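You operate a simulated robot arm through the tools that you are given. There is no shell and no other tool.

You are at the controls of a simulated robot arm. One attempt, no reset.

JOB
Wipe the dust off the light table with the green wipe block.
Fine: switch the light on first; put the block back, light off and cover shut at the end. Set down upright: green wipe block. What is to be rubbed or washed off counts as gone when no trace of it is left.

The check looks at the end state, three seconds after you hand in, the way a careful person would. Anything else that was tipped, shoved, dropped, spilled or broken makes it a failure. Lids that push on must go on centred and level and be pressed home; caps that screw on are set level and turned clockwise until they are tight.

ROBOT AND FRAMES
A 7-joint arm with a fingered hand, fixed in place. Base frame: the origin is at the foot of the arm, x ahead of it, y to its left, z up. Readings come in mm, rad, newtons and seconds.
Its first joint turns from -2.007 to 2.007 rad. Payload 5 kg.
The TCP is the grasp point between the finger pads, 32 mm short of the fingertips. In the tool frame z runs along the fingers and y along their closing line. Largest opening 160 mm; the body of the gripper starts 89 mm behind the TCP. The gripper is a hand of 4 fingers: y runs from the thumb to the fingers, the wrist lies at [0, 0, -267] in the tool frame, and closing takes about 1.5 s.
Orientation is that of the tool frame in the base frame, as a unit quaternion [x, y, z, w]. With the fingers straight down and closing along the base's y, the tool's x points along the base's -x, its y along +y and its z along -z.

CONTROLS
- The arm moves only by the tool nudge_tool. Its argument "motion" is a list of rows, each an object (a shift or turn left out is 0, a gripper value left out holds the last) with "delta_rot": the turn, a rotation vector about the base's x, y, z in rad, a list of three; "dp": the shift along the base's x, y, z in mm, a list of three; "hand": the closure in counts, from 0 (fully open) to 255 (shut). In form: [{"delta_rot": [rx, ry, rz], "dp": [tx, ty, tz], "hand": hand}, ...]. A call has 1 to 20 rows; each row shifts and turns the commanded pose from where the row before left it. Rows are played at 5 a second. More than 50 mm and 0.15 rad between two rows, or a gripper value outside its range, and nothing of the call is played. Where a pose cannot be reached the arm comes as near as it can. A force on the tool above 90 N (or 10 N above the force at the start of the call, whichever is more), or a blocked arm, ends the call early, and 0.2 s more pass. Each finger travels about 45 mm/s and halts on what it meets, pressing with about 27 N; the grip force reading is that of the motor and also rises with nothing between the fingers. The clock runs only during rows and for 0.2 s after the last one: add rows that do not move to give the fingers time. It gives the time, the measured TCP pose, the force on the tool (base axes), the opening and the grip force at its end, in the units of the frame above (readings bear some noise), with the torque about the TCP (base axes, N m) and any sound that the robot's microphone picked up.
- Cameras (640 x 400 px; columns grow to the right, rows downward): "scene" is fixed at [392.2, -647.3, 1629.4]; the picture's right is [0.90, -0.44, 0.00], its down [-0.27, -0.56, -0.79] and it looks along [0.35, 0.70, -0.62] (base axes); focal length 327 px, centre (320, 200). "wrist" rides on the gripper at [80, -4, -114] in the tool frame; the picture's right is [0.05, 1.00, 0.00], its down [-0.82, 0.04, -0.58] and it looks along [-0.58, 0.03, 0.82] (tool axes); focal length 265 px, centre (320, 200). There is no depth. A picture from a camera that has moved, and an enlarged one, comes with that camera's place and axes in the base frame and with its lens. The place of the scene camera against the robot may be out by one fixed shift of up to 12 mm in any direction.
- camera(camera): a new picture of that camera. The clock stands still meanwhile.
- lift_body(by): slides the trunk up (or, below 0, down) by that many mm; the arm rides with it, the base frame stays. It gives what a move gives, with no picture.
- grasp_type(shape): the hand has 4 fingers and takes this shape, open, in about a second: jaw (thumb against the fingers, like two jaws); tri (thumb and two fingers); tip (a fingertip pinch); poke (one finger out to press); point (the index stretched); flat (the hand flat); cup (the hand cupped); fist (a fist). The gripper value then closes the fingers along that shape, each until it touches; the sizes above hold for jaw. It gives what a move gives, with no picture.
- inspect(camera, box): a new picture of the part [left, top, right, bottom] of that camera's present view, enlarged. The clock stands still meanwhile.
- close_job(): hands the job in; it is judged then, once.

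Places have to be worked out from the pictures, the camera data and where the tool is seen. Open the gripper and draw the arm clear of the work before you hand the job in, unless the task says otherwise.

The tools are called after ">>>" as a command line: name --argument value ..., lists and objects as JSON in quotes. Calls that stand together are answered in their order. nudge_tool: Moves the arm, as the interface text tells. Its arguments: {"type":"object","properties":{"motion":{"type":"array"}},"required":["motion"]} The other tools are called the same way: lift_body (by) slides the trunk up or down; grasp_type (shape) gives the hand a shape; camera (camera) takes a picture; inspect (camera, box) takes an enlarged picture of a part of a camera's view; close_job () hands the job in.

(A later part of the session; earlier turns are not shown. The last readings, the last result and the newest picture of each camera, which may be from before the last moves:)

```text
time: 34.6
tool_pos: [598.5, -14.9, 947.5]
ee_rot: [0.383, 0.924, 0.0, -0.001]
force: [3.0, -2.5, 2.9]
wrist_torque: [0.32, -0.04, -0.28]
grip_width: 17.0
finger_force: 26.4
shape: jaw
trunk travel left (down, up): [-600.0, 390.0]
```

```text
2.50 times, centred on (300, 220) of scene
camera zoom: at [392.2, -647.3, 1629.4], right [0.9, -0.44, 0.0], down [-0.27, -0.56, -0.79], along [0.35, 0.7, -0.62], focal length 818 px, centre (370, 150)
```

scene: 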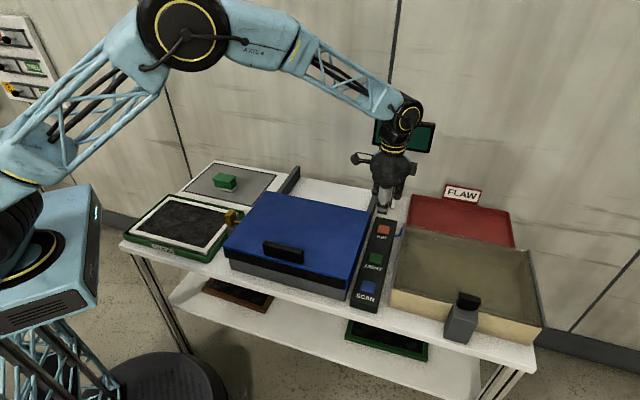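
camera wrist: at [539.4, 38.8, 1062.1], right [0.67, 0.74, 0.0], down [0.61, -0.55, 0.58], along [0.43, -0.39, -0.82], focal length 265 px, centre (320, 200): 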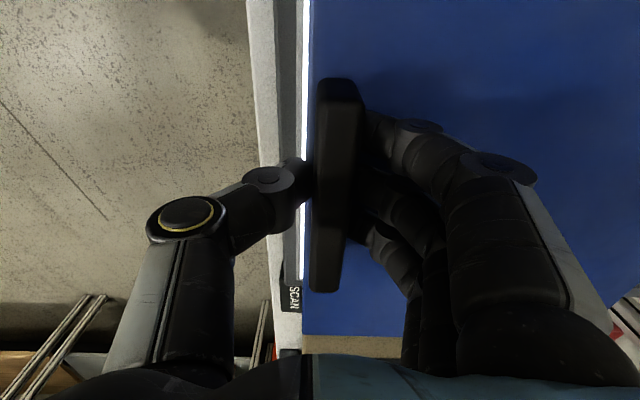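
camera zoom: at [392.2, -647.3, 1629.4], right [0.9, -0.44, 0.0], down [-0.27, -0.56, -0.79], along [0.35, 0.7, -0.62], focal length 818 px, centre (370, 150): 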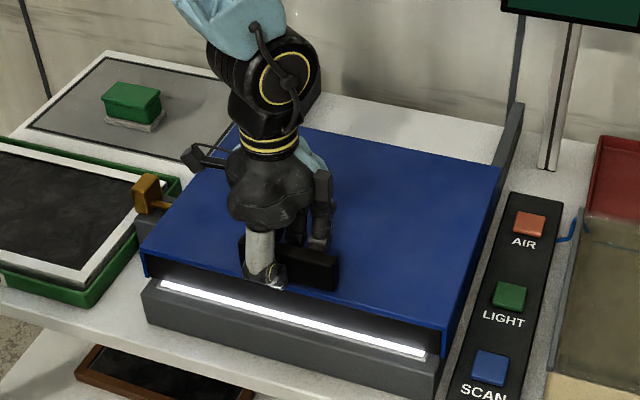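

The cover slides freely and the light under it is on. I slide it further back.

>>> nudge_tool --motion '[{"dp": [10, 10, 0]}, {"dp": [12, 12, 0]}, {"dp": [12, 12, 0]}, {"dp": [12, 12, 0]}, {"dp": [12, 12, 0]}, {"dp": [12, 12, 0]}, {"dp": [12, 12, 0]}, {"dp": [12, 12, 0]}, {}]'

>>> camera --camera "scene"

```text
time: 36.6
tool_pos: [693.6, 79.9, 947.7]
ee_rot: [0.383, 0.924, 0.001, 0.0]
force: [2.4, -0.8, 12.7]
wrist_torque: [0.54, -0.03, -0.28]
grip_width: 16.4
finger_force: 27.2
shape: jaw
trunk travel left (down, up): [-600.0, 390.0]
```

```text
taken
```

scene: 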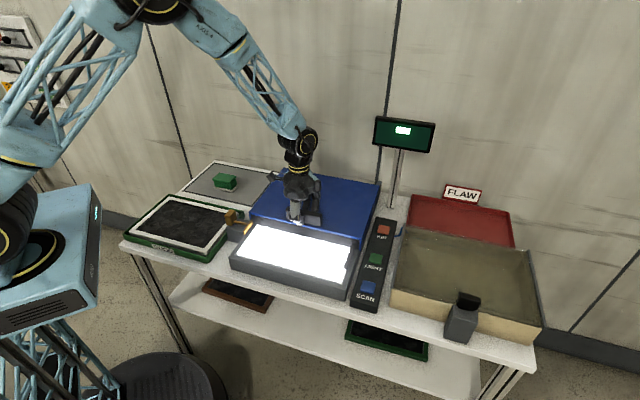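

Slid about 159 mm, still easy. I continue.

>>> nudge_tool --motion '[{"dp": [12, 12, 0]}, {"dp": [12, 12, 0]}, {"dp": [12, 12, 0]}, {"dp": [12, 12, 0]}, {"dp": [12, 12, 0]}, {"dp": [12, 12, 0]}, {}]'

>>> camera --camera "scene"

```text
time: 38.2
tool_pos: [766.3, 151.3, 948.1]
ee_rot: [0.383, 0.924, 0.0, 0.001]
force: [3.9, -1.3, 11.3]
wrist_torque: [0.45, -0.06, -0.28]
grip_width: 16.2
finger_force: 27.1
shape: jaw
trunk travel left (down, up): [-600.0, 390.0]
```

```text
taken
```

scene: 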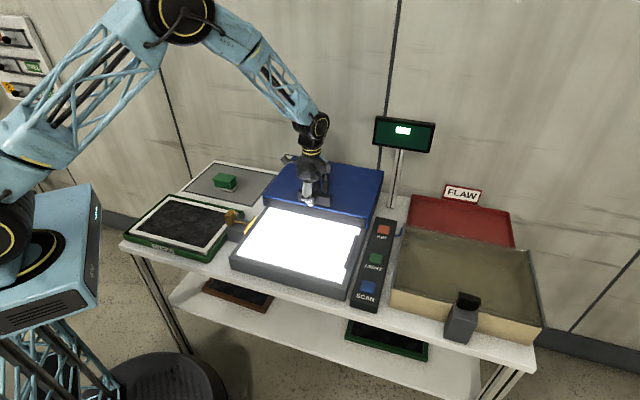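

260 mm open. I keep on until the stop, in smaller steps.

>>> nudge_tool --motion '[{"dp": [7, 7, 0]}, {"dp": [7, 7, 0]}, {"dp": [7, 7, 0]}, {"dp": [7, 7, 0]}, {}]'

>>> inspect --camera "scene" --box '[210, 140, 390, 310]'

```text
time: 39.4
tool_pos: [789.0, 176.0, 952.9]
ee_rot: [0.383, 0.924, -0.001, 0.0]
force: [-44.4, -45.8, 41.0]
wrist_torque: [-1.92, 1.93, 0.04]
grip_width: 25.4
finger_force: 27.0
shape: jaw
trunk travel left (down, up): [-600.0, 390.0]
```

```text
2.35 times, centred on (300, 225) of scene
camera zoom: at [392.2, -647.3, 1629.4], right [0.9, -0.44, 0.0], down [-0.27, -0.56, -0.79], along [0.35, 0.7, -0.62], focal length 770 px, centre (367, 141)
```

zoom: 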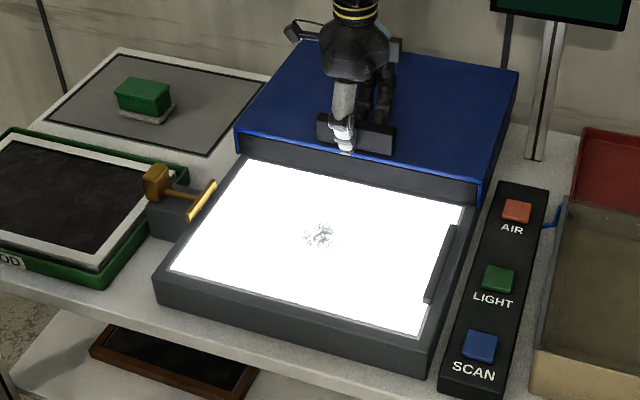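

The cover is at its end stop and the dust patch is visible; the brass rod is just a plate clamp over the glass. I relax the push, release, and rise.

>>> nudge_tool --motion '[{"dp": [-5, -5, 2]}, {"dp": [-4, -4, 2], "hand": 180}, {"hand": 0}, {}, {}, {}, {}, {}, {"dp": [0, 0, 40]}, {"dp": [0, 0, 40]}, {"dp": [0, 0, 40]}]'

>>> camera --camera "wrist"

>>> camera --camera "scene"

>>> inspect --camera "scene" --box '[225, 200, 365, 295]'

```text
time: 41.8
tool_pos: [784.7, 170.7, 1072.0]
ee_rot: [0.383, 0.924, 0.0, 0.001]
force: [-0.4, -1.3, -0.2]
wrist_torque: [-0.01, -0.01, -0.03]
grip_width: 160.2
finger_force: 0.0
shape: jaw
trunk travel left (down, up): [-600.0, 390.0]
```

```text
taken
camera wrist: at [724.2, 223.3, 1187.0], right [0.67, 0.74, 0.0], down [0.61, -0.55, 0.58], along [0.43, -0.39, -0.82], focal length 265 px, centre (320, 200)
```

wrist: 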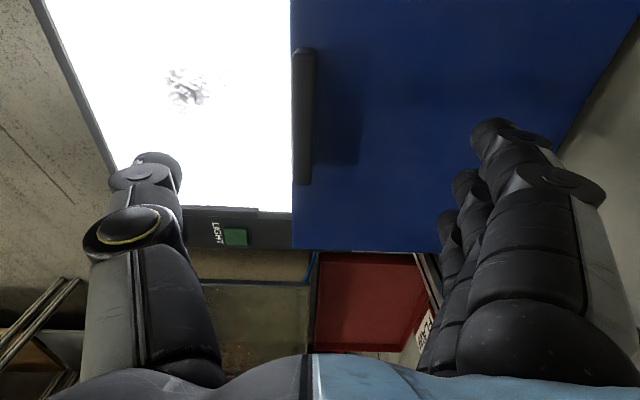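

```text
taken
```

scene: 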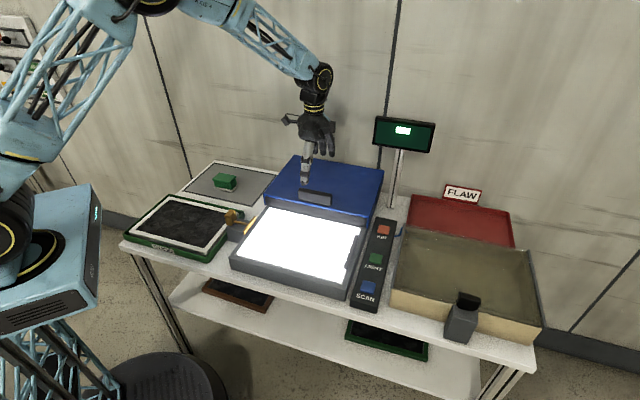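

```text
4.21 times, centred on (295, 248) of scene
camera zoom: at [392.2, -647.3, 1629.4], right [0.9, -0.44, 0.0], down [-0.27, -0.56, -0.79], along [0.35, 0.7, -0.62], focal length 1377 px, centre (425, 0)
```

zoom: 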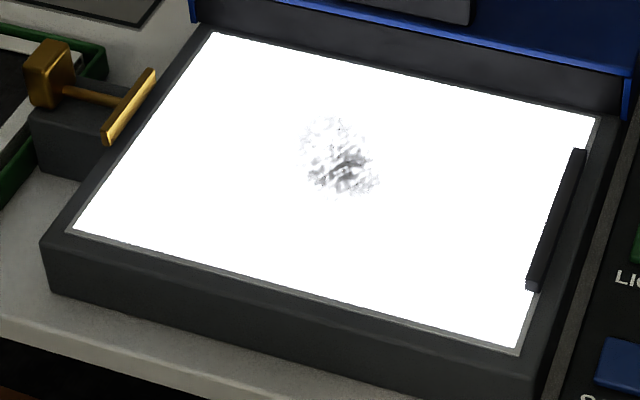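

The dust patch sits near (673, 63) on the glass (z≈860), ~70–90 mm across, in the glass's middle. Now to the wipe block, which I place at about (537, 530) with its top at z≈858; I fly over it.

>>> nudge_tool --motion '[{"dp": [-24.7, 36, -5]}, {"dp": [-24.7, 36, -5]}, {"dp": [-24.7, 36, -5]}, {"dp": [-24.7, 36, -5]}, {"dp": [-24.7, 36, -5]}, {"dp": [-24.7, 36, -5]}, {"dp": [-24.7, 36, -5]}, {"dp": [-24.7, 36, -5]}, {"dp": [-24.7, 36, -5]}, {"dp": [-24.7, 36, -5]}, {}]'

>>> camera --camera "wrist"

>>> inspect --camera "scene" --box '[170, 120, 290, 220]'

```text
time: 44.2
tool_pos: [539.0, 530.9, 1021.8]
ee_rot: [0.383, 0.924, 0.0, 0.001]
force: [0.6, 0.6, 0.2]
wrist_torque: [-0.01, -0.02, 0.04]
grip_width: 159.8
finger_force: 0.1
shape: jaw
trunk travel left (down, up): [-600.0, 390.0]
```

```text
taken
camera wrist: at [477.9, 583.9, 1135.5], right [0.67, 0.74, 0.0], down [0.61, -0.55, 0.58], along [0.43, -0.39, -0.82], focal length 265 px, centre (320, 200)
```

wrist: 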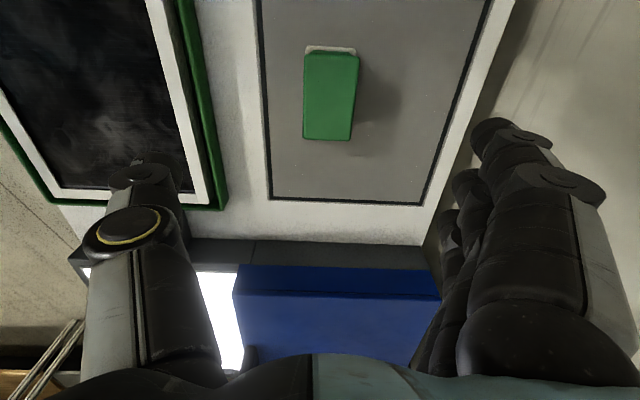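

```text
4.00 times, centred on (230, 170) of scene
camera zoom: at [392.2, -647.3, 1629.4], right [0.9, -0.44, 0.0], down [-0.27, -0.56, -0.79], along [0.35, 0.7, -0.62], focal length 1308 px, centre (680, 320)
```

zoom: 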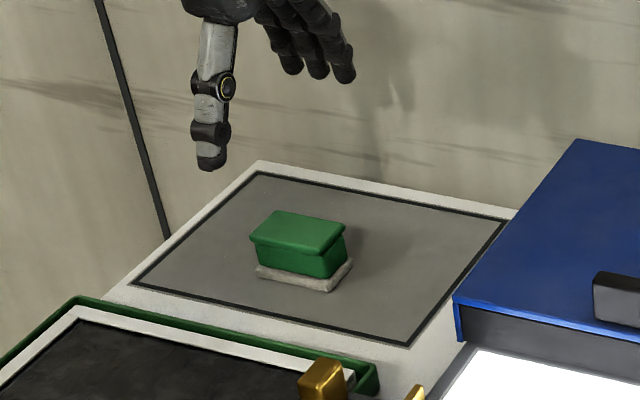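

The block lies along the mat's long side, aligned with the bench; I estimate its centre at about (537, 537), top z≈856 and the mat surface z≈799. I lower part way and check alignment before gripping.

>>> nudge_tool --motion '[{"dp": [-1.6, 6.5, -30]}, {"dp": [0, 0, -35]}, {"dp": [0, 0, -30]}, {}]'

>>> camera --camera "wrist"

>>> inspect --camera "scene" --box '[170, 120, 290, 220]'

```text
time: 45.2
tool_pos: [536.4, 536.8, 926.2]
ee_rot: [0.382, 0.924, 0.0, 0.0]
force: [0.9, -0.3, 0.0]
wrist_torque: [-0.03, -0.02, 0.0]
grip_width: 159.9
finger_force: 0.1
shape: jaw
trunk travel left (down, up): [-600.0, 390.0]
```

```text
taken
camera wrist: at [476.0, 590.9, 1040.7], right [0.67, 0.74, 0.0], down [0.61, -0.55, 0.58], along [0.43, -0.39, -0.82], focal length 265 px, centre (320, 200)
```

wrist: 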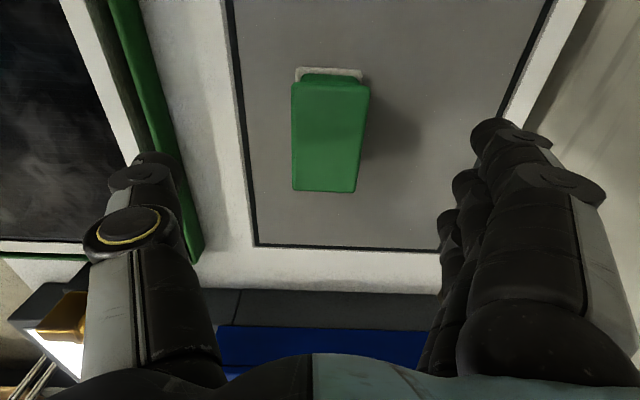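

```text
4.00 times, centred on (230, 170) of scene
camera zoom: at [392.2, -647.3, 1629.4], right [0.9, -0.44, 0.0], down [-0.27, -0.56, -0.79], along [0.35, 0.7, -0.62], focal length 1308 px, centre (680, 320)
```

zoom: 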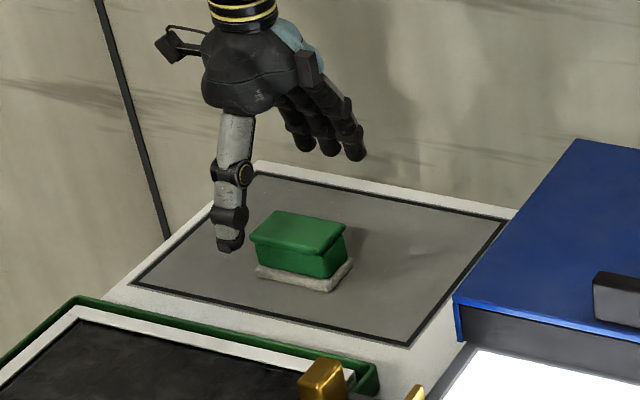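

The block's centre reads ~(537, 540). I correct by a few mm, lower to z≈846 (tips ~15 mm above the mat) and close.

>>> nudge_tool --motion '[{"dp": [1, 3.2, -30]}, {"dp": [0, 0, -30]}, {"dp": [0, 0, -20]}, {"hand": 150}, {"hand": 255}, {}, {}, {}, {}, {}, {}]'

>>> camera --camera "wrist"

>>> inspect --camera "scene" --box '[170, 120, 290, 220]'

```text
time: 47.6
tool_pos: [536.2, 540.5, 845.3]
ee_rot: [0.383, 0.924, 0.0, 0.0]
force: [0.2, 0.6, 1.6]
wrist_torque: [-0.03, -0.02, -0.02]
grip_width: 40.0
finger_force: 27.2
shape: jaw
trunk travel left (down, up): [-600.0, 390.0]
```

```text
taken
camera wrist: at [476.5, 593.6, 959.9], right [0.67, 0.74, 0.0], down [0.61, -0.55, 0.58], along [0.43, -0.39, -0.82], focal length 265 px, centre (320, 200)
```

wrist: 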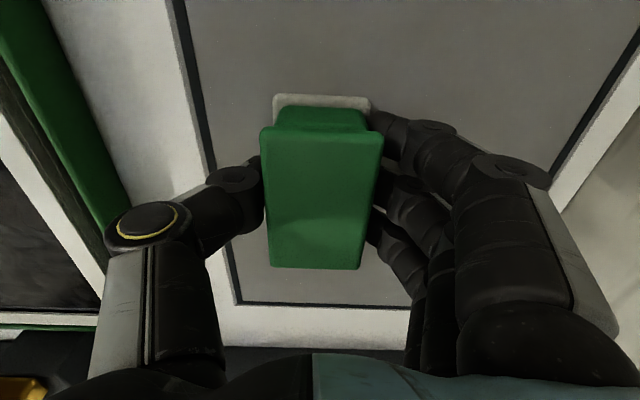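

```text
4.00 times, centred on (230, 170) of scene
camera zoom: at [392.2, -647.3, 1629.4], right [0.9, -0.44, 0.0], down [-0.27, -0.56, -0.79], along [0.35, 0.7, -0.62], focal length 1308 px, centre (680, 320)
```

zoom: 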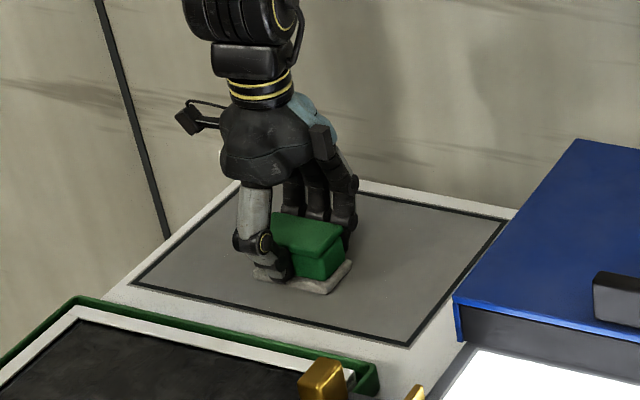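

The block is held (40 mm); return pose noted as (536.2, 540.5, 845.3). I lift it and carry it over the glass, in front of the dust patch.

>>> nudge_tool --motion '[{"dp": [0, 0, 20]}, {"dp": [0, 0, 40]}, {"dp": [0, 0, 45]}, {"dp": [0, 0, 45]}, {"dp": [0, 0, 25]}, {"dp": [7.2, -43.9, 0]}, {"dp": [7.2, -43.9, 0]}, {"dp": [7.2, -43.9, 0]}, {"dp": [7.2, -43.9, 0]}, {"dp": [7.2, -43.9, 0]}, {"dp": [7.2, -43.9, 0]}, {"dp": [7.2, -43.9, 0]}, {"dp": [7.2, -43.9, 0]}, {"dp": [7.2, -43.9, 0]}, {"dp": [7.2, -43.9, 0]}, {"dp": [7.2, -43.9, 0]}, {"dp": [7.2, -43.9, 0]}, {}]'

>>> camera --camera "wrist"

>>> camera --camera "scene"

```text
time: 51.4
tool_pos: [623.8, 14.3, 1021.9]
ee_rot: [0.382, 0.924, 0.0, -0.001]
force: [-1.0, 0.5, -1.3]
wrist_torque: [-0.02, 0.0, -0.03]
grip_width: 40.2
finger_force: 26.8
shape: jaw
trunk travel left (down, up): [-600.0, 390.0]
```

```text
taken
camera wrist: at [562.7, 67.5, 1135.6], right [0.67, 0.74, 0.0], down [0.61, -0.55, 0.58], along [0.43, -0.39, -0.82], focal length 265 px, centre (320, 200)
```

wrist: 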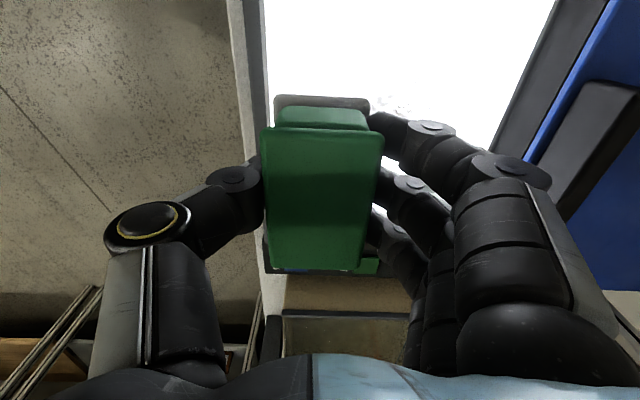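

```text
taken
```

scene: 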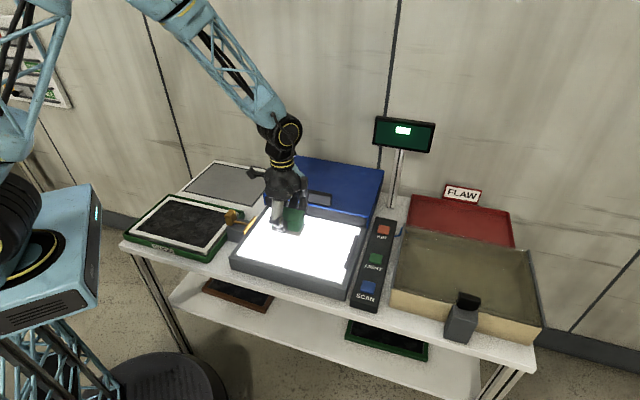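

Over the glass front of the dust. I lower to ~15 mm above the expected contact, then creep down.

>>> nudge_tool --motion '[{"dp": [0, 0, -40]}, {"dp": [0, 0, -40]}, {"dp": [0, 0, -20]}, {}]'

>>> nudge_tool --motion '[{"dp": [0, 0, -3]}, {"dp": [0, 0, -3]}, {}]'

>>> nudge_tool --motion '[{"dp": [0, 0, -2]}, {"dp": [0, 0, -2]}, {}]'

```text
time: 52.4
tool_pos: [622.7, 14.8, 922.2]
ee_rot: [0.383, 0.924, 0.0, 0.001]
force: [-0.4, -0.2, -2.0]
wrist_torque: [-0.01, -0.01, 0.04]
grip_width: 40.3
finger_force: 26.7
shape: jaw
trunk travel left (down, up): [-600.0, 390.0]
```

```text
time: 53.2
tool_pos: [623.8, 13.0, 915.2]
ee_rot: [0.383, 0.924, 0.0, 0.001]
force: [0.7, 1.0, -1.0]
wrist_torque: [-0.01, -0.01, 0.01]
grip_width: 40.0
finger_force: 27.3
shape: jaw
trunk travel left (down, up): [-600.0, 390.0]
```

```text
time: 54.0
tool_pos: [623.7, 13.9, 912.2]
ee_rot: [0.382, 0.924, -0.001, -0.001]
force: [-0.2, 0.1, -2.6]
wrist_torque: [-0.01, 0.0, -0.01]
grip_width: 40.1
finger_force: 27.2
shape: jaw
trunk travel left (down, up): [-600.0, 390.0]
```

No contact yet (force ≈ -2 N, the block's weight). I keep creeping.

>>> nudge_tool --motion '[{"dp": [0, 0, -2]}, {"dp": [0, 0, -2]}, {}]'

>>> nudge_tool --motion '[{"dp": [0, 0, -2]}, {"dp": [0, 0, -2]}, {}]'

>>> nudge_tool --motion '[{"dp": [0, 0, -2]}, {}]'

```text
time: 54.8
tool_pos: [622.4, 13.9, 908.1]
ee_rot: [0.383, 0.924, 0.0, 0.0]
force: [0.3, 0.4, -2.0]
wrist_torque: [-0.01, -0.01, -0.05]
grip_width: 39.9
finger_force: 26.6
shape: jaw
trunk travel left (down, up): [-600.0, 390.0]
```

```text
time: 55.6
tool_pos: [622.8, 13.1, 905.4]
ee_rot: [0.383, 0.924, 0.0, 0.001]
force: [-0.7, -0.5, 13.2]
wrist_torque: [-0.01, -0.01, -0.01]
grip_width: 40.8
finger_force: 26.9
shape: jaw
trunk travel left (down, up): [-600.0, 390.0]
```

```text
time: 56.2
tool_pos: [622.9, 14.0, 904.0]
ee_rot: [0.383, 0.924, 0.001, 0.001]
force: [1.1, -0.7, 34.5]
wrist_torque: [0.05, -0.04, 0.01]
grip_width: 41.7
finger_force: 27.7
shape: jaw
trunk travel left (down, up): [-600.0, 390.0]
```

Contact at z≈906 with 34 N. I ease by 1.2 mm and make the first stroke away (+u) across the dust.

>>> nudge_tool --motion '[{"dp": [0, 0, -0.0]}, {"dp": [0, 0, 1.2]}, {"dp": [7, 7, 0]}, {"dp": [7, 7, 0]}, {"dp": [7, 7, 0]}, {"dp": [7, 7, 0]}, {}]'

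>>> camera --camera "wrist"

```text
time: 57.8
tool_pos: [650.5, 41.9, 903.9]
ee_rot: [0.382, 0.924, 0.001, 0.001]
force: [-13.8, -9.8, 19.9]
wrist_torque: [-0.55, 0.66, -0.04]
grip_width: 44.2
finger_force: 27.1
shape: jaw
trunk travel left (down, up): [-600.0, 390.0]
```

```text
taken
camera wrist: at [589.9, 94.7, 1017.7], right [0.67, 0.74, 0.0], down [0.61, -0.55, 0.58], along [0.43, -0.39, -0.82], focal length 265 px, centre (320, 200)
```

wrist: 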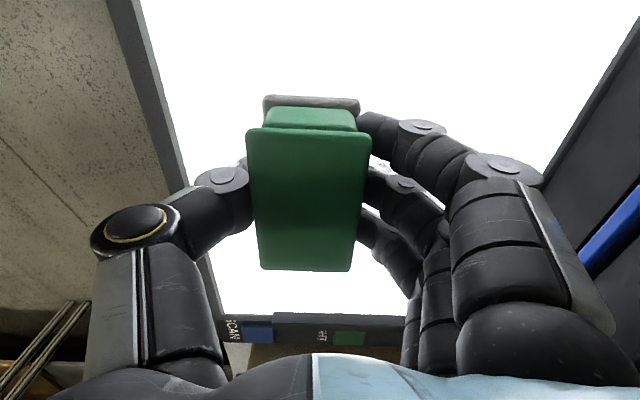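

Drag of ~17 N shifts the block slightly in the fingers; I ease the pressure a bit and continue the stroke.

>>> nudge_tool --motion '[{"dp": [0, 0, 0.9]}, {"dp": [5, 5, 0]}, {"dp": [5, 5, 0]}, {"dp": [5, 5, 0]}, {"dp": [5, 5, 0]}, {}]'

>>> camera --camera "wrist"

```text
time: 59.2
tool_pos: [670.5, 61.6, 903.4]
ee_rot: [0.382, 0.924, -0.001, 0.0]
force: [-7.3, -7.1, 10.8]
wrist_torque: [-0.23, 0.27, -0.03]
grip_width: 42.4
finger_force: 26.6
shape: jaw
trunk travel left (down, up): [-600.0, 390.0]
```

```text
taken
camera wrist: at [610.3, 114.7, 1018.2], right [0.67, 0.74, 0.0], down [0.61, -0.55, 0.58], along [0.43, -0.39, -0.82], focal length 265 px, centre (320, 200)
```

wrist: 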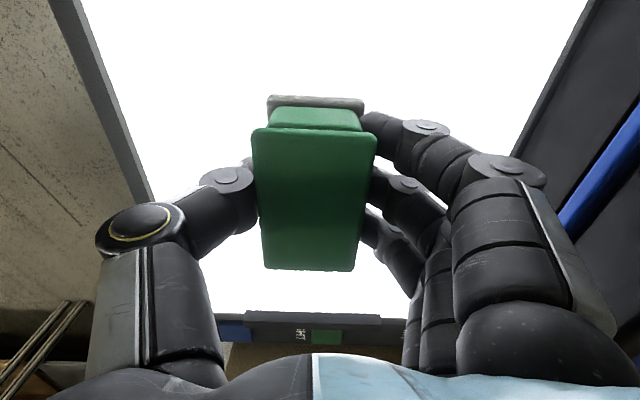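

Force is ~11 N normal, ~10 N drag: good. I carry the stroke on to past the dust (u≈600).

>>> nudge_tool --motion '[{"dp": [6, 6, 0]}, {"dp": [6, 6, 0]}, {"dp": [6, 6, 0]}, {"dp": [6, 6, 0]}, {"dp": [6, 6, 0]}, {"dp": [6, 6, 0]}, {"dp": [6, 6, 0]}, {}]'

>>> camera --camera "wrist"

>>> inspect --camera "scene" --box '[225, 200, 365, 295]'

```text
time: 61.0
tool_pos: [713.0, 103.3, 905.1]
ee_rot: [0.383, 0.924, 0.001, 0.0]
force: [-4.5, -3.3, 7.7]
wrist_torque: [-0.13, 0.12, 0.0]
grip_width: 42.4
finger_force: 27.0
shape: jaw
trunk travel left (down, up): [-600.0, 390.0]
```

```text
taken
camera wrist: at [652.9, 157.0, 1018.3], right [0.67, 0.74, 0.0], down [0.61, -0.55, 0.58], along [0.43, -0.39, -0.82], focal length 265 px, centre (320, 200)
```

wrist: 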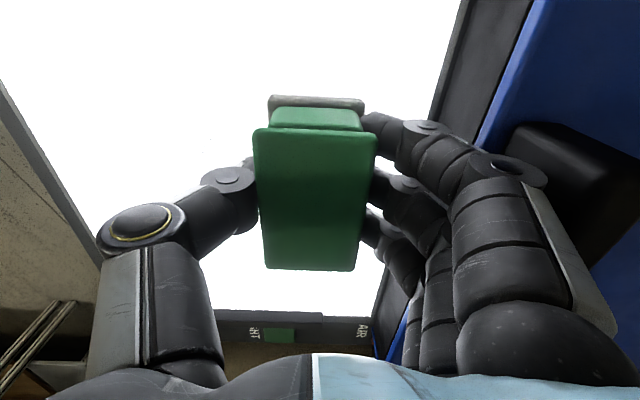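

```text
4.21 times, centred on (295, 248) of scene
camera zoom: at [392.2, -647.3, 1629.4], right [0.9, -0.44, 0.0], down [-0.27, -0.56, -0.79], along [0.35, 0.7, -0.62], focal length 1377 px, centre (425, 0)
```

zoom: 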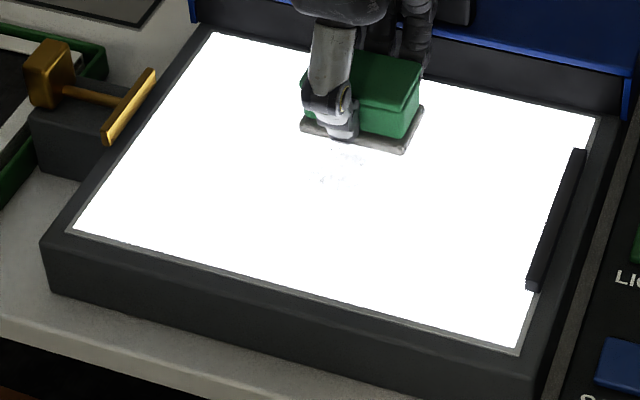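

One stroke removed most; a faint trace remains near the middle. I shift a bit left (-v) and stroke back, then continue with more passes.

>>> nudge_tool --motion '[{"dp": [-5.3, 5.3, 0]}, {"dp": [-5.3, 5.3, 0]}, {"dp": [-7, -7, 0]}, {"dp": [-7, -7, 0]}, {"dp": [-7, -7, 0]}, {"dp": [-7, -7, 0]}, {"dp": [-7, -7, 0]}, {"dp": [-7, -7, 0]}, {"dp": [-7, -7, 0]}, {"dp": [-7, -7, 0]}, {"dp": [-7, -7, 0]}, {"dp": [-7, -7, 0]}, {"dp": [-7, -7, 0]}, {"dp": [-7, -7, 0]}, {}]'

>>> inspect --camera "scene" --box '[225, 200, 365, 295]'

>>> camera --camera "wrist"

```text
time: 64.2
tool_pos: [617.8, 30.8, 904.3]
ee_rot: [0.383, 0.924, 0.0, 0.0]
force: [6.8, 8.5, 14.5]
wrist_torque: [0.43, -0.36, 0.03]
grip_width: 41.5
finger_force: 27.2
shape: jaw
trunk travel left (down, up): [-600.0, 390.0]
```

```text
4.21 times, centred on (295, 248) of scene
camera zoom: at [392.2, -647.3, 1629.4], right [0.9, -0.44, 0.0], down [-0.27, -0.56, -0.79], along [0.35, 0.7, -0.62], focal length 1377 px, centre (425, 0)
```

zoom: 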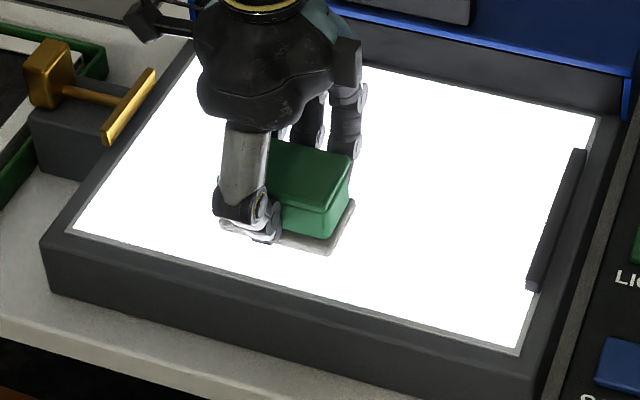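

```text
taken
camera wrist: at [557.8, 83.7, 1018.2], right [0.67, 0.74, 0.0], down [0.61, -0.55, 0.58], along [0.43, -0.39, -0.82], focal length 265 px, centre (320, 200)
```

wrist: 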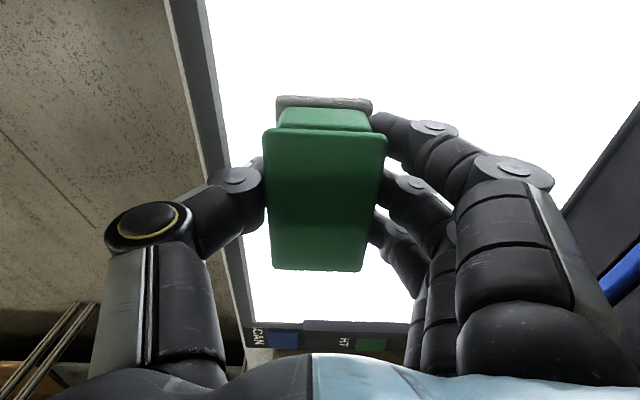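

No trace visible in this part now. I do further passes, shifted right (+v), forward and back, for full coverage.

>>> nudge_tool --motion '[{"dp": [6, -6, 0]}, {"dp": [6, -6, 0]}, {"dp": [6, -6, 0]}, {"dp": [7, 7, 0]}, {"dp": [7, 7, 0]}, {"dp": [7, 7, 0]}, {"dp": [7, 7, 0]}, {"dp": [7, 7, 0]}, {"dp": [7, 7, 0]}, {"dp": [7, 7, 0]}, {"dp": [7, 7, 0]}, {"dp": [7, 7, 0]}, {"dp": [7, 7, 0]}, {"dp": [7, 7, 0]}, {"dp": [7, 7, 0]}, {"dp": [7, 7, 0]}, {}]'

>>> nudge_tool --motion '[{"dp": [6, -6, 0]}, {"dp": [6, -6, 0]}, {"dp": [-7, -7, 0]}, {"dp": [-7, -7, 0]}, {"dp": [-7, -7, 0]}, {"dp": [-7, -7, 0]}, {"dp": [-7, -7, 0]}, {"dp": [-7, -7, 0]}, {"dp": [-7, -7, 0]}, {"dp": [-7, -7, 0]}, {"dp": [-7, -7, 0]}, {"dp": [-7, -7, 0]}, {"dp": [-7, -7, 0]}, {"dp": [-7, -7, 0]}, {"dp": [-7, -7, 0]}, {}]'

>>> camera --camera "wrist"

>>> inspect --camera "scene" --box '[225, 200, 365, 295]'

```text
time: 67.8
tool_pos: [723.2, 97.2, 905.3]
ee_rot: [0.382, 0.924, -0.001, -0.001]
force: [-46.6, -36.5, 15.8]
wrist_torque: [2.02, -2.23, 0.44]
grip_width: 38.1
finger_force: 26.8
shape: jaw
trunk travel left (down, up): [-600.0, 390.0]
```

```text
time: 71.2
tool_pos: [649.2, 0.5, 904.5]
ee_rot: [0.383, 0.924, 0.0, 0.0]
force: [8.0, 10.0, 15.4]
wrist_torque: [0.49, -0.45, -0.01]
grip_width: 40.6
finger_force: 26.6
shape: jaw
trunk travel left (down, up): [-600.0, 390.0]
```

```text
taken
camera wrist: at [588.1, 54.2, 1018.2], right [0.67, 0.74, 0.0], down [0.61, -0.55, 0.58], along [0.43, -0.39, -0.82], focal length 265 px, centre (320, 200)
```

wrist: 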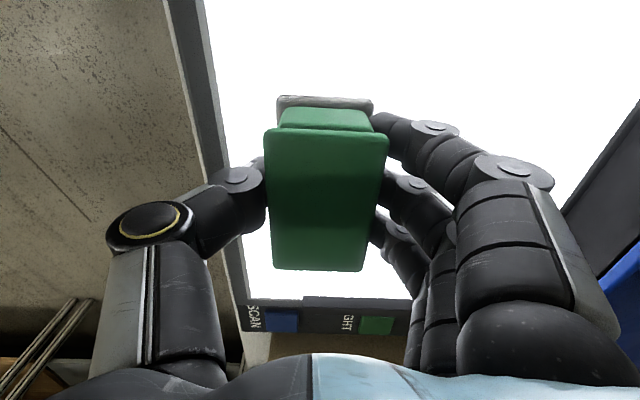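

```text
4.21 times, centred on (295, 248) of scene
camera zoom: at [392.2, -647.3, 1629.4], right [0.9, -0.44, 0.0], down [-0.27, -0.56, -0.79], along [0.35, 0.7, -0.62], focal length 1377 px, centre (425, 0)
```

zoom: 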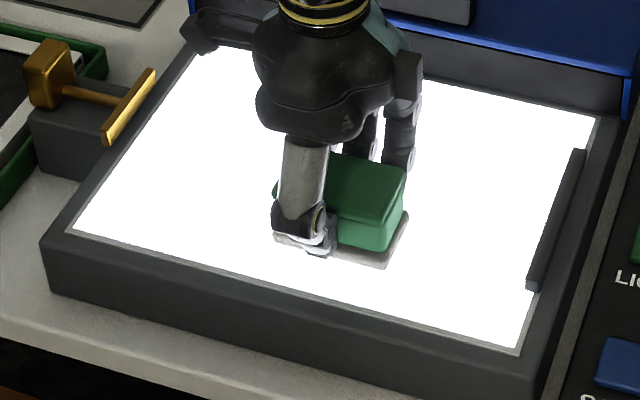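

All passes done (the fingers touched the rear frame at the end of one; I'll stay short of it). I lift the block and swing left to view the whole glass.

>>> nudge_tool --motion '[{"dp": [0, 0, 20]}, {"dp": [0, 0, 45]}, {"dp": [0, 0, 45]}, {"dp": [-27, 35, 0]}, {"dp": [-27, 35, 0]}, {"dp": [-27, 35, 0]}, {"dp": [-27, 35, 0]}, {"dp": [-27, 35, 0]}, {"dp": [-27, 35, 0]}, {"dp": [-27, 35, 0]}, {}]'

>>> inspect --camera "scene" --box '[225, 200, 365, 295]'

>>> inspect --camera "scene" --box '[270, 215, 340, 265]'

>>> camera --camera "wrist"

```text
time: 73.6
tool_pos: [459.4, 246.1, 1014.3]
ee_rot: [0.382, 0.924, 0.0, 0.0]
force: [0.1, 0.0, -0.2]
wrist_torque: [0.0, 0.02, 0.01]
grip_width: 40.5
finger_force: 26.7
shape: jaw
trunk travel left (down, up): [-600.0, 390.0]
```

```text
4.21 times, centred on (295, 248) of scene
camera zoom: at [392.2, -647.3, 1629.4], right [0.9, -0.44, 0.0], down [-0.27, -0.56, -0.79], along [0.35, 0.7, -0.62], focal length 1377 px, centre (425, 0)
```

zoom: 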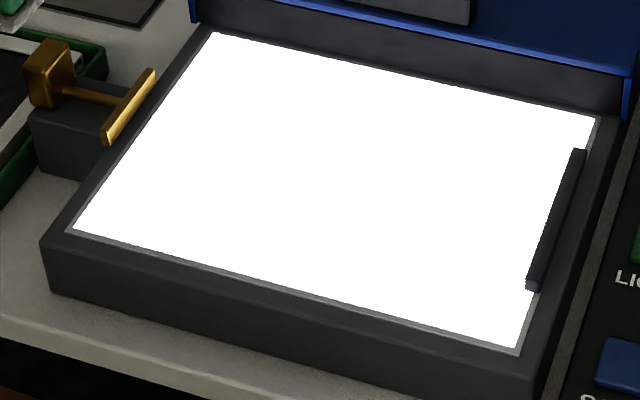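

```text
8.00 times, centred on (305, 240) of scene
camera zoom: at [392.2, -647.3, 1629.4], right [0.9, -0.44, 0.0], down [-0.27, -0.56, -0.79], along [0.35, 0.7, -0.62], focal length 2616 px, centre (440, -120)
```

zoom: 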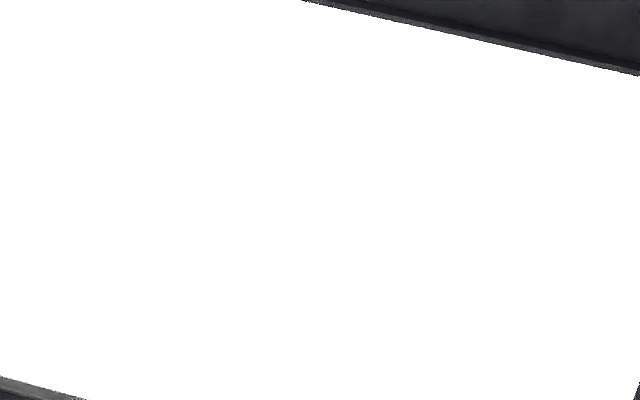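

```text
taken
camera wrist: at [399.2, 298.5, 1127.6], right [0.67, 0.74, 0.0], down [0.61, -0.55, 0.58], along [0.43, -0.39, -0.82], focal length 265 px, centre (320, 200)
```

wrist: 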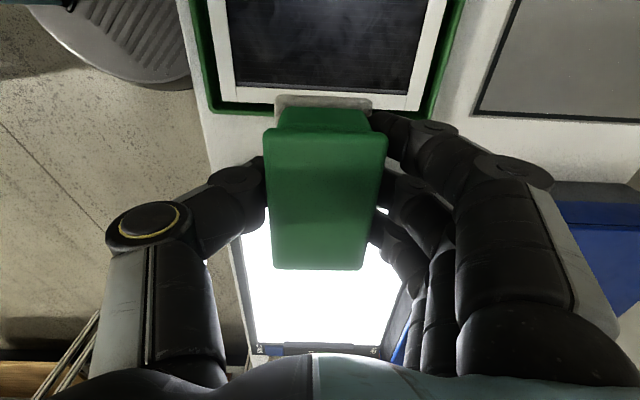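

The glass looks clean, but the glare could hide a faint film, so I add another double pass over the whole patch.

>>> nudge_tool --motion '[{"dp": [25, -36.2, 0]}, {"dp": [25, -36.2, 0]}, {"dp": [25, -36.2, 0]}, {"dp": [25, -36.2, 0]}, {"dp": [25, -36.2, 0]}, {"dp": [25, -36.2, 0]}, {"dp": [0, 0, -45]}, {"dp": [0, 0, -40]}, {"dp": [0, 0, -15]}, {"dp": [0, 0, -5]}, {"dp": [0, 0, -5]}, {}]'

>>> nudge_tool --motion '[{"dp": [7, 7, 0]}, {"dp": [7, 7, 0]}, {"dp": [7, 7, 0]}, {"dp": [7, 7, 0]}, {"dp": [7, 7, 0]}, {"dp": [7, 7, 0]}, {"dp": [7, 7, 0]}, {"dp": [7, 7, 0]}, {"dp": [7, 7, 0]}, {"dp": [7, 7, 0]}, {"dp": [7, 7, 0]}, {"dp": [7, 7, 0]}, {}]'

```text
time: 76.2
tool_pos: [609.1, 28.8, 904.9]
ee_rot: [0.383, 0.924, -0.001, 0.0]
force: [-0.1, 0.8, 8.7]
wrist_torque: [0.17, -0.15, -0.01]
grip_width: 40.2
finger_force: 27.0
shape: jaw
trunk travel left (down, up): [-600.0, 390.0]
```

```text
time: 79.0
tool_pos: [693.4, 111.6, 904.4]
ee_rot: [0.382, 0.924, -0.001, 0.0]
force: [-2.1, -4.0, 3.7]
wrist_torque: [-0.05, 0.0, -0.01]
grip_width: 40.7
finger_force: 27.5
shape: jaw
trunk travel left (down, up): [-600.0, 390.0]
```

Contact kept. I press a touch more, shift right, stroke back, then forward once more on the right part.

>>> nudge_tool --motion '[{"dp": [0, 0, -0.6]}, {"dp": [7, -7, 0]}, {"dp": [7, -7, 0]}, {"dp": [-7, -7, 0]}, {"dp": [-7, -7, 0]}, {"dp": [-7, -7, 0]}, {"dp": [-7, -7, 0]}, {"dp": [-7, -7, 0]}, {"dp": [-7, -7, 0]}, {"dp": [-7, -7, 0]}, {"dp": [-7, -7, 0]}, {"dp": [-7, -7, 0]}, {"dp": [-7, -7, 0]}, {"dp": [-7, -7, 0]}, {"dp": [-7, -7, 0]}, {}]'

>>> nudge_tool --motion '[{"dp": [8, -8, 0]}, {"dp": [8, -8, 0]}, {"dp": [7, 7, 0]}, {"dp": [7, 7, 0]}, {"dp": [7, 7, 0]}, {"dp": [7, 7, 0]}, {"dp": [7, 7, 0]}, {"dp": [7, 7, 0]}, {"dp": [7, 7, 0]}, {"dp": [7, 7, 0]}, {"dp": [7, 7, 0]}, {"dp": [7, 7, 0]}, {"dp": [7, 7, 0]}, {"dp": [7, 7, 0]}, {}]'

>>> camera --camera "wrist"

```text
time: 82.4
tool_pos: [622.4, 13.5, 903.5]
ee_rot: [0.383, 0.924, 0.0, 0.001]
force: [8.9, 8.8, 17.7]
wrist_torque: [0.54, -0.55, 0.01]
grip_width: 40.9
finger_force: 26.8
shape: jaw
trunk travel left (down, up): [-600.0, 390.0]
```

```text
time: 85.6
tool_pos: [723.8, 81.7, 903.9]
ee_rot: [0.383, 0.924, 0.0, 0.0]
force: [-3.6, -4.5, 5.1]
wrist_torque: [-0.09, 0.11, 0.02]
grip_width: 41.8
finger_force: 27.1
shape: jaw
trunk travel left (down, up): [-600.0, 390.0]
```

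```text
taken
camera wrist: at [662.8, 135.4, 1017.9], right [0.67, 0.74, 0.0], down [0.61, -0.55, 0.58], along [0.43, -0.39, -0.82], focal length 265 px, centre (320, 200)
```

wrist: 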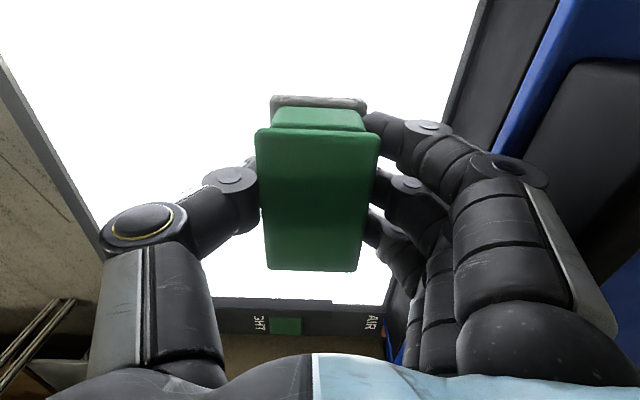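

Passes done. I lift the block and carry it back above its spot on the mat.

>>> nudge_tool --motion '[{"dp": [0, 0, 20]}, {"dp": [0, 0, 48]}, {"dp": [0, 0, 48]}, {"dp": [-17.05, 41.7, 0]}, {"dp": [-17.05, 41.7, 0]}, {"dp": [-17.05, 41.7, 0]}, {"dp": [-17.05, 41.7, 0]}, {"dp": [-17.05, 41.7, 0]}, {"dp": [-17.05, 41.7, 0]}, {"dp": [-17.05, 41.7, 0]}, {"dp": [-17.05, 41.7, 0]}, {"dp": [-17.05, 41.7, 0]}, {"dp": [-17.05, 41.7, 0]}, {"dp": [-17.05, 41.7, 0]}, {}]'

>>> inspect --camera "scene" --box '[225, 200, 365, 295]'

>>> inspect --camera "scene" --box '[170, 100, 290, 220]'

```text
time: 88.8
tool_pos: [535.8, 541.8, 1019.6]
ee_rot: [0.383, 0.924, 0.0, -0.001]
force: [0.1, -0.7, -1.5]
wrist_torque: [0.01, -0.04, -0.03]
grip_width: 41.0
finger_force: 27.9
shape: jaw
trunk travel left (down, up): [-600.0, 390.0]
```

```text
4.21 times, centred on (295, 248) of scene
camera zoom: at [392.2, -647.3, 1629.4], right [0.9, -0.44, 0.0], down [-0.27, -0.56, -0.79], along [0.35, 0.7, -0.62], focal length 1377 px, centre (425, 0)
```

zoom: 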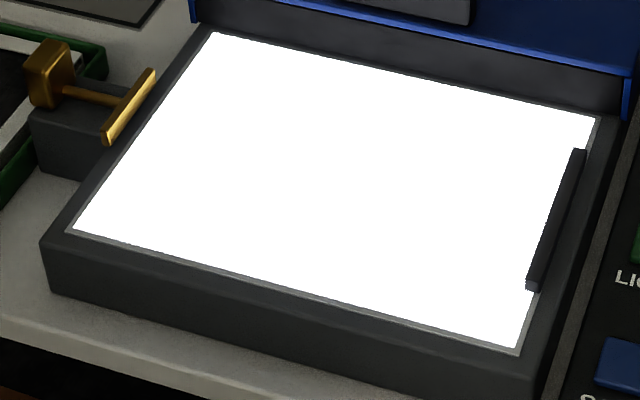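

```text
3.33 times, centred on (230, 160) of scene
camera zoom: at [392.2, -647.3, 1629.4], right [0.9, -0.44, 0.0], down [-0.27, -0.56, -0.79], along [0.35, 0.7, -0.62], focal length 1090 px, centre (620, 333)
```

zoom: 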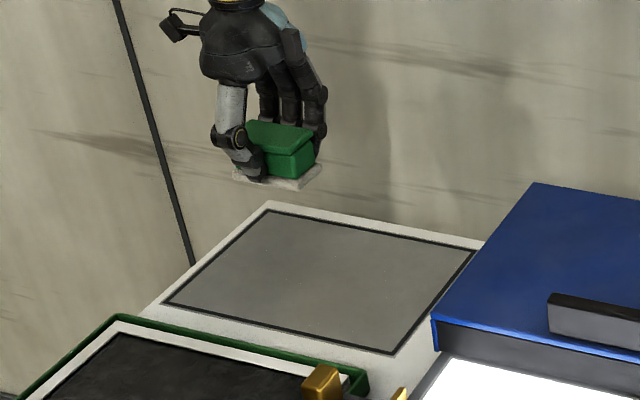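

The glass is clear. Now I lower the block to just above the mat and creep to contact.

>>> nudge_tool --motion '[{"dp": [0, -1, -45]}, {"dp": [0, 0, -45]}, {"dp": [0, 0, -45]}, {"dp": [0, 0, -25]}, {"dp": [0, 0, -6]}, {}]'

>>> nudge_tool --motion '[{"dp": [0, 0, -2]}, {"dp": [0, 0, -2]}, {}]'

>>> nudge_tool --motion '[{"dp": [0, 0, -2]}, {}]'

```text
time: 90.2
tool_pos: [535.5, 540.0, 853.6]
ee_rot: [0.383, 0.924, 0.0, 0.0]
force: [-0.7, 0.5, -1.0]
wrist_torque: [0.02, 0.01, -0.03]
grip_width: 40.7
finger_force: 27.4
shape: jaw
trunk travel left (down, up): [-600.0, 390.0]
```

```text
time: 91.0
tool_pos: [535.3, 539.6, 848.8]
ee_rot: [0.383, 0.924, 0.0, -0.001]
force: [0.2, 0.0, -1.0]
wrist_torque: [0.0, 0.02, 0.0]
grip_width: 40.9
finger_force: 26.6
shape: jaw
trunk travel left (down, up): [-600.0, 390.0]
```

```text
time: 91.6
tool_pos: [535.1, 541.0, 847.6]
ee_rot: [0.383, 0.924, 0.0, -0.001]
force: [0.9, -1.0, -1.2]
wrist_torque: [-0.03, -0.04, 0.02]
grip_width: 40.9
finger_force: 26.9
shape: jaw
trunk travel left (down, up): [-600.0, 390.0]
```

>>> nudge_tool --motion '[{"dp": [0, 0, -1.5]}, {}]'

>>> nudge_tool --motion '[{"dp": [0, 0, -1]}, {}]'

```text
time: 92.2
tool_pos: [535.6, 540.9, 845.4]
ee_rot: [0.383, 0.924, 0.0, 0.0]
force: [0.8, 0.5, -1.6]
wrist_torque: [0.0, 0.0, -0.02]
grip_width: 40.9
finger_force: 27.5
shape: jaw
trunk travel left (down, up): [-600.0, 390.0]
```

```text
time: 92.8
tool_pos: [534.6, 541.0, 844.1]
ee_rot: [0.382, 0.924, 0.0, 0.0]
force: [-0.8, -0.2, -0.7]
wrist_torque: [0.01, 0.02, 0.01]
grip_width: 40.8
finger_force: 27.5
shape: jaw
trunk travel left (down, up): [-600.0, 390.0]
```

Still no contact, so the block slid slightly up in the grip. I creep on by 1 mm steps.

>>> nudge_tool --motion '[{"dp": [0, 0, -1]}, {}]'

>>> nudge_tool --motion '[{"dp": [0, 0, -1]}, {}]'

>>> inspect --camera "scene" --box '[170, 120, 290, 220]'

```text
time: 93.4
tool_pos: [536.0, 539.8, 843.6]
ee_rot: [0.382, 0.924, 0.0, -0.001]
force: [-0.3, -0.1, 3.9]
wrist_torque: [0.07, -0.04, -0.01]
grip_width: 40.8
finger_force: 26.8
shape: jaw
trunk travel left (down, up): [-600.0, 390.0]
```

```text
time: 94.0
tool_pos: [535.5, 541.6, 844.0]
ee_rot: [0.383, 0.924, 0.001, 0.001]
force: [-0.3, -0.4, 12.1]
wrist_torque: [0.09, -0.04, -0.01]
grip_width: 41.1
finger_force: 27.0
shape: jaw
trunk travel left (down, up): [-600.0, 390.0]
```

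```text
4.00 times, centred on (230, 170) of scene
camera zoom: at [392.2, -647.3, 1629.4], right [0.9, -0.44, 0.0], down [-0.27, -0.56, -0.79], along [0.35, 0.7, -0.62], focal length 1308 px, centre (680, 320)
```

zoom: 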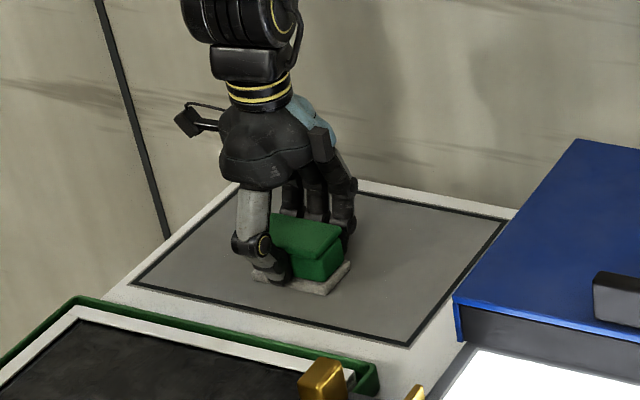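

Contact made (12 N) at nearly the same place. I ease 1 mm, open gradually, then fully, and lift straight up.

>>> nudge_tool --motion '[{"dp": [0, 0, 1]}, {"hand": 170}, {"hand": 140}, {"hand": 100}, {"hand": 50}, {"hand": 0}, {}, {}, {}, {"dp": [0, 0, 20]}, {"dp": [0, 0, 45]}, {"dp": [0, 0, 45]}, {"dp": [0, 0, 45]}]'

>>> camera --camera "wrist"

>>> inspect --camera "scene" --box '[170, 120, 290, 220]'

```text
time: 96.8
tool_pos: [536.3, 540.5, 1000.6]
ee_rot: [0.382, 0.924, 0.0, 0.0]
force: [0.1, -0.7, 0.1]
wrist_torque: [0.01, -0.02, 0.02]
grip_width: 160.0
finger_force: 0.0
shape: jaw
trunk travel left (down, up): [-600.0, 390.0]
```

```text
taken
camera wrist: at [475.2, 594.0, 1114.8], right [0.67, 0.74, 0.0], down [0.61, -0.55, 0.58], along [0.43, -0.39, -0.82], focal length 265 px, centre (320, 200)
```

wrist: 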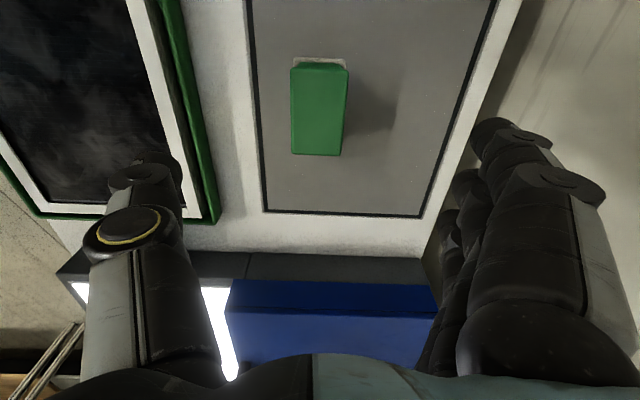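

```text
4.00 times, centred on (230, 170) of scene
camera zoom: at [392.2, -647.3, 1629.4], right [0.9, -0.44, 0.0], down [-0.27, -0.56, -0.79], along [0.35, 0.7, -0.62], focal length 1308 px, centre (680, 320)
```

zoom: 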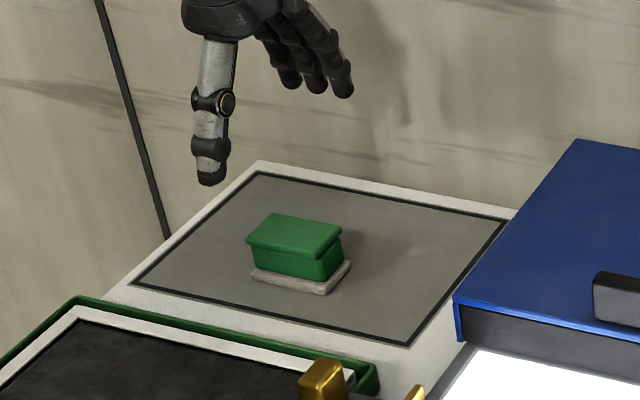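

The block stands upright, within ~4 mm of where it was. Now back to the LIGHT button with the poke shape to switch the light off.

>>> nudge_tool --motion '[{"dp": [0, 0, 30]}, {"dp": [20.9, -39.8, 2]}, {"dp": [20.9, -39.8, 2]}, {"dp": [20.9, -39.8, 2]}, {"dp": [20.9, -39.8, 2]}, {"dp": [20.9, -39.8, 2]}, {"dp": [20.9, -39.8, 2]}, {"dp": [20.9, -39.8, 2]}, {"dp": [20.9, -39.8, 2]}, {"dp": [20.9, -39.8, 2]}, {"dp": [20.9, -39.8, 2]}, {"dp": [20.9, -39.8, 2]}, {"dp": [20.9, -39.8, 2]}, {"dp": [20.9, -39.8, 2]}, {"dp": [20.9, -39.8, 2]}, {"dp": [20.9, -39.8, 2]}, {"dp": [20.9, -39.8, 2]}, {}]'

>>> grasp_type --shape "poke"

>>> camera --camera "wrist"

>>> camera --camera "scene"

```text
time: 100.6
tool_pos: [870.2, -96.3, 1059.5]
ee_rot: [0.382, 0.924, 0.001, 0.001]
force: [-0.4, -0.1, -0.6]
wrist_torque: [-0.01, 0.03, -0.01]
grip_width: 160.1
finger_force: 0.1
shape: jaw
trunk travel left (down, up): [-600.0, 390.0]
```

```text
time: 101.5
tool_pos: [869.5, -96.6, 1060.7]
ee_rot: [0.383, 0.924, 0.0, 0.0]
force: [0.4, -0.5, 0.4]
wrist_torque: [-0.01, -0.05, 0.0]
grip_width: 0.0
finger_force: 0.2
shape: poke
trunk travel left (down, up): [-600.0, 390.0]
```

```text
taken
camera wrist: at [808.9, -43.5, 1174.2], right [0.67, 0.74, 0.0], down [0.61, -0.55, 0.58], along [0.43, -0.39, -0.82], focal length 265 px, centre (320, 200)
```

wrist: 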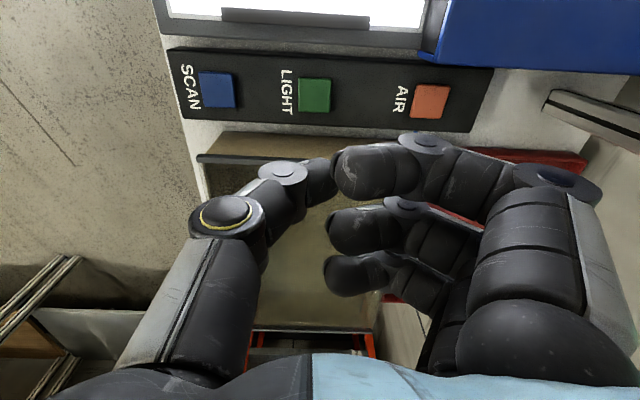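

```text
taken
```

scene: 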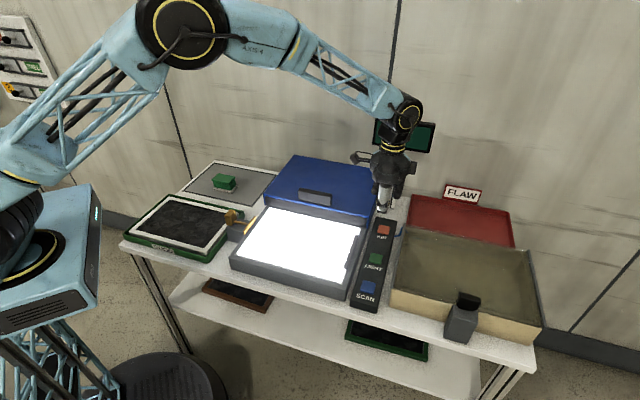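

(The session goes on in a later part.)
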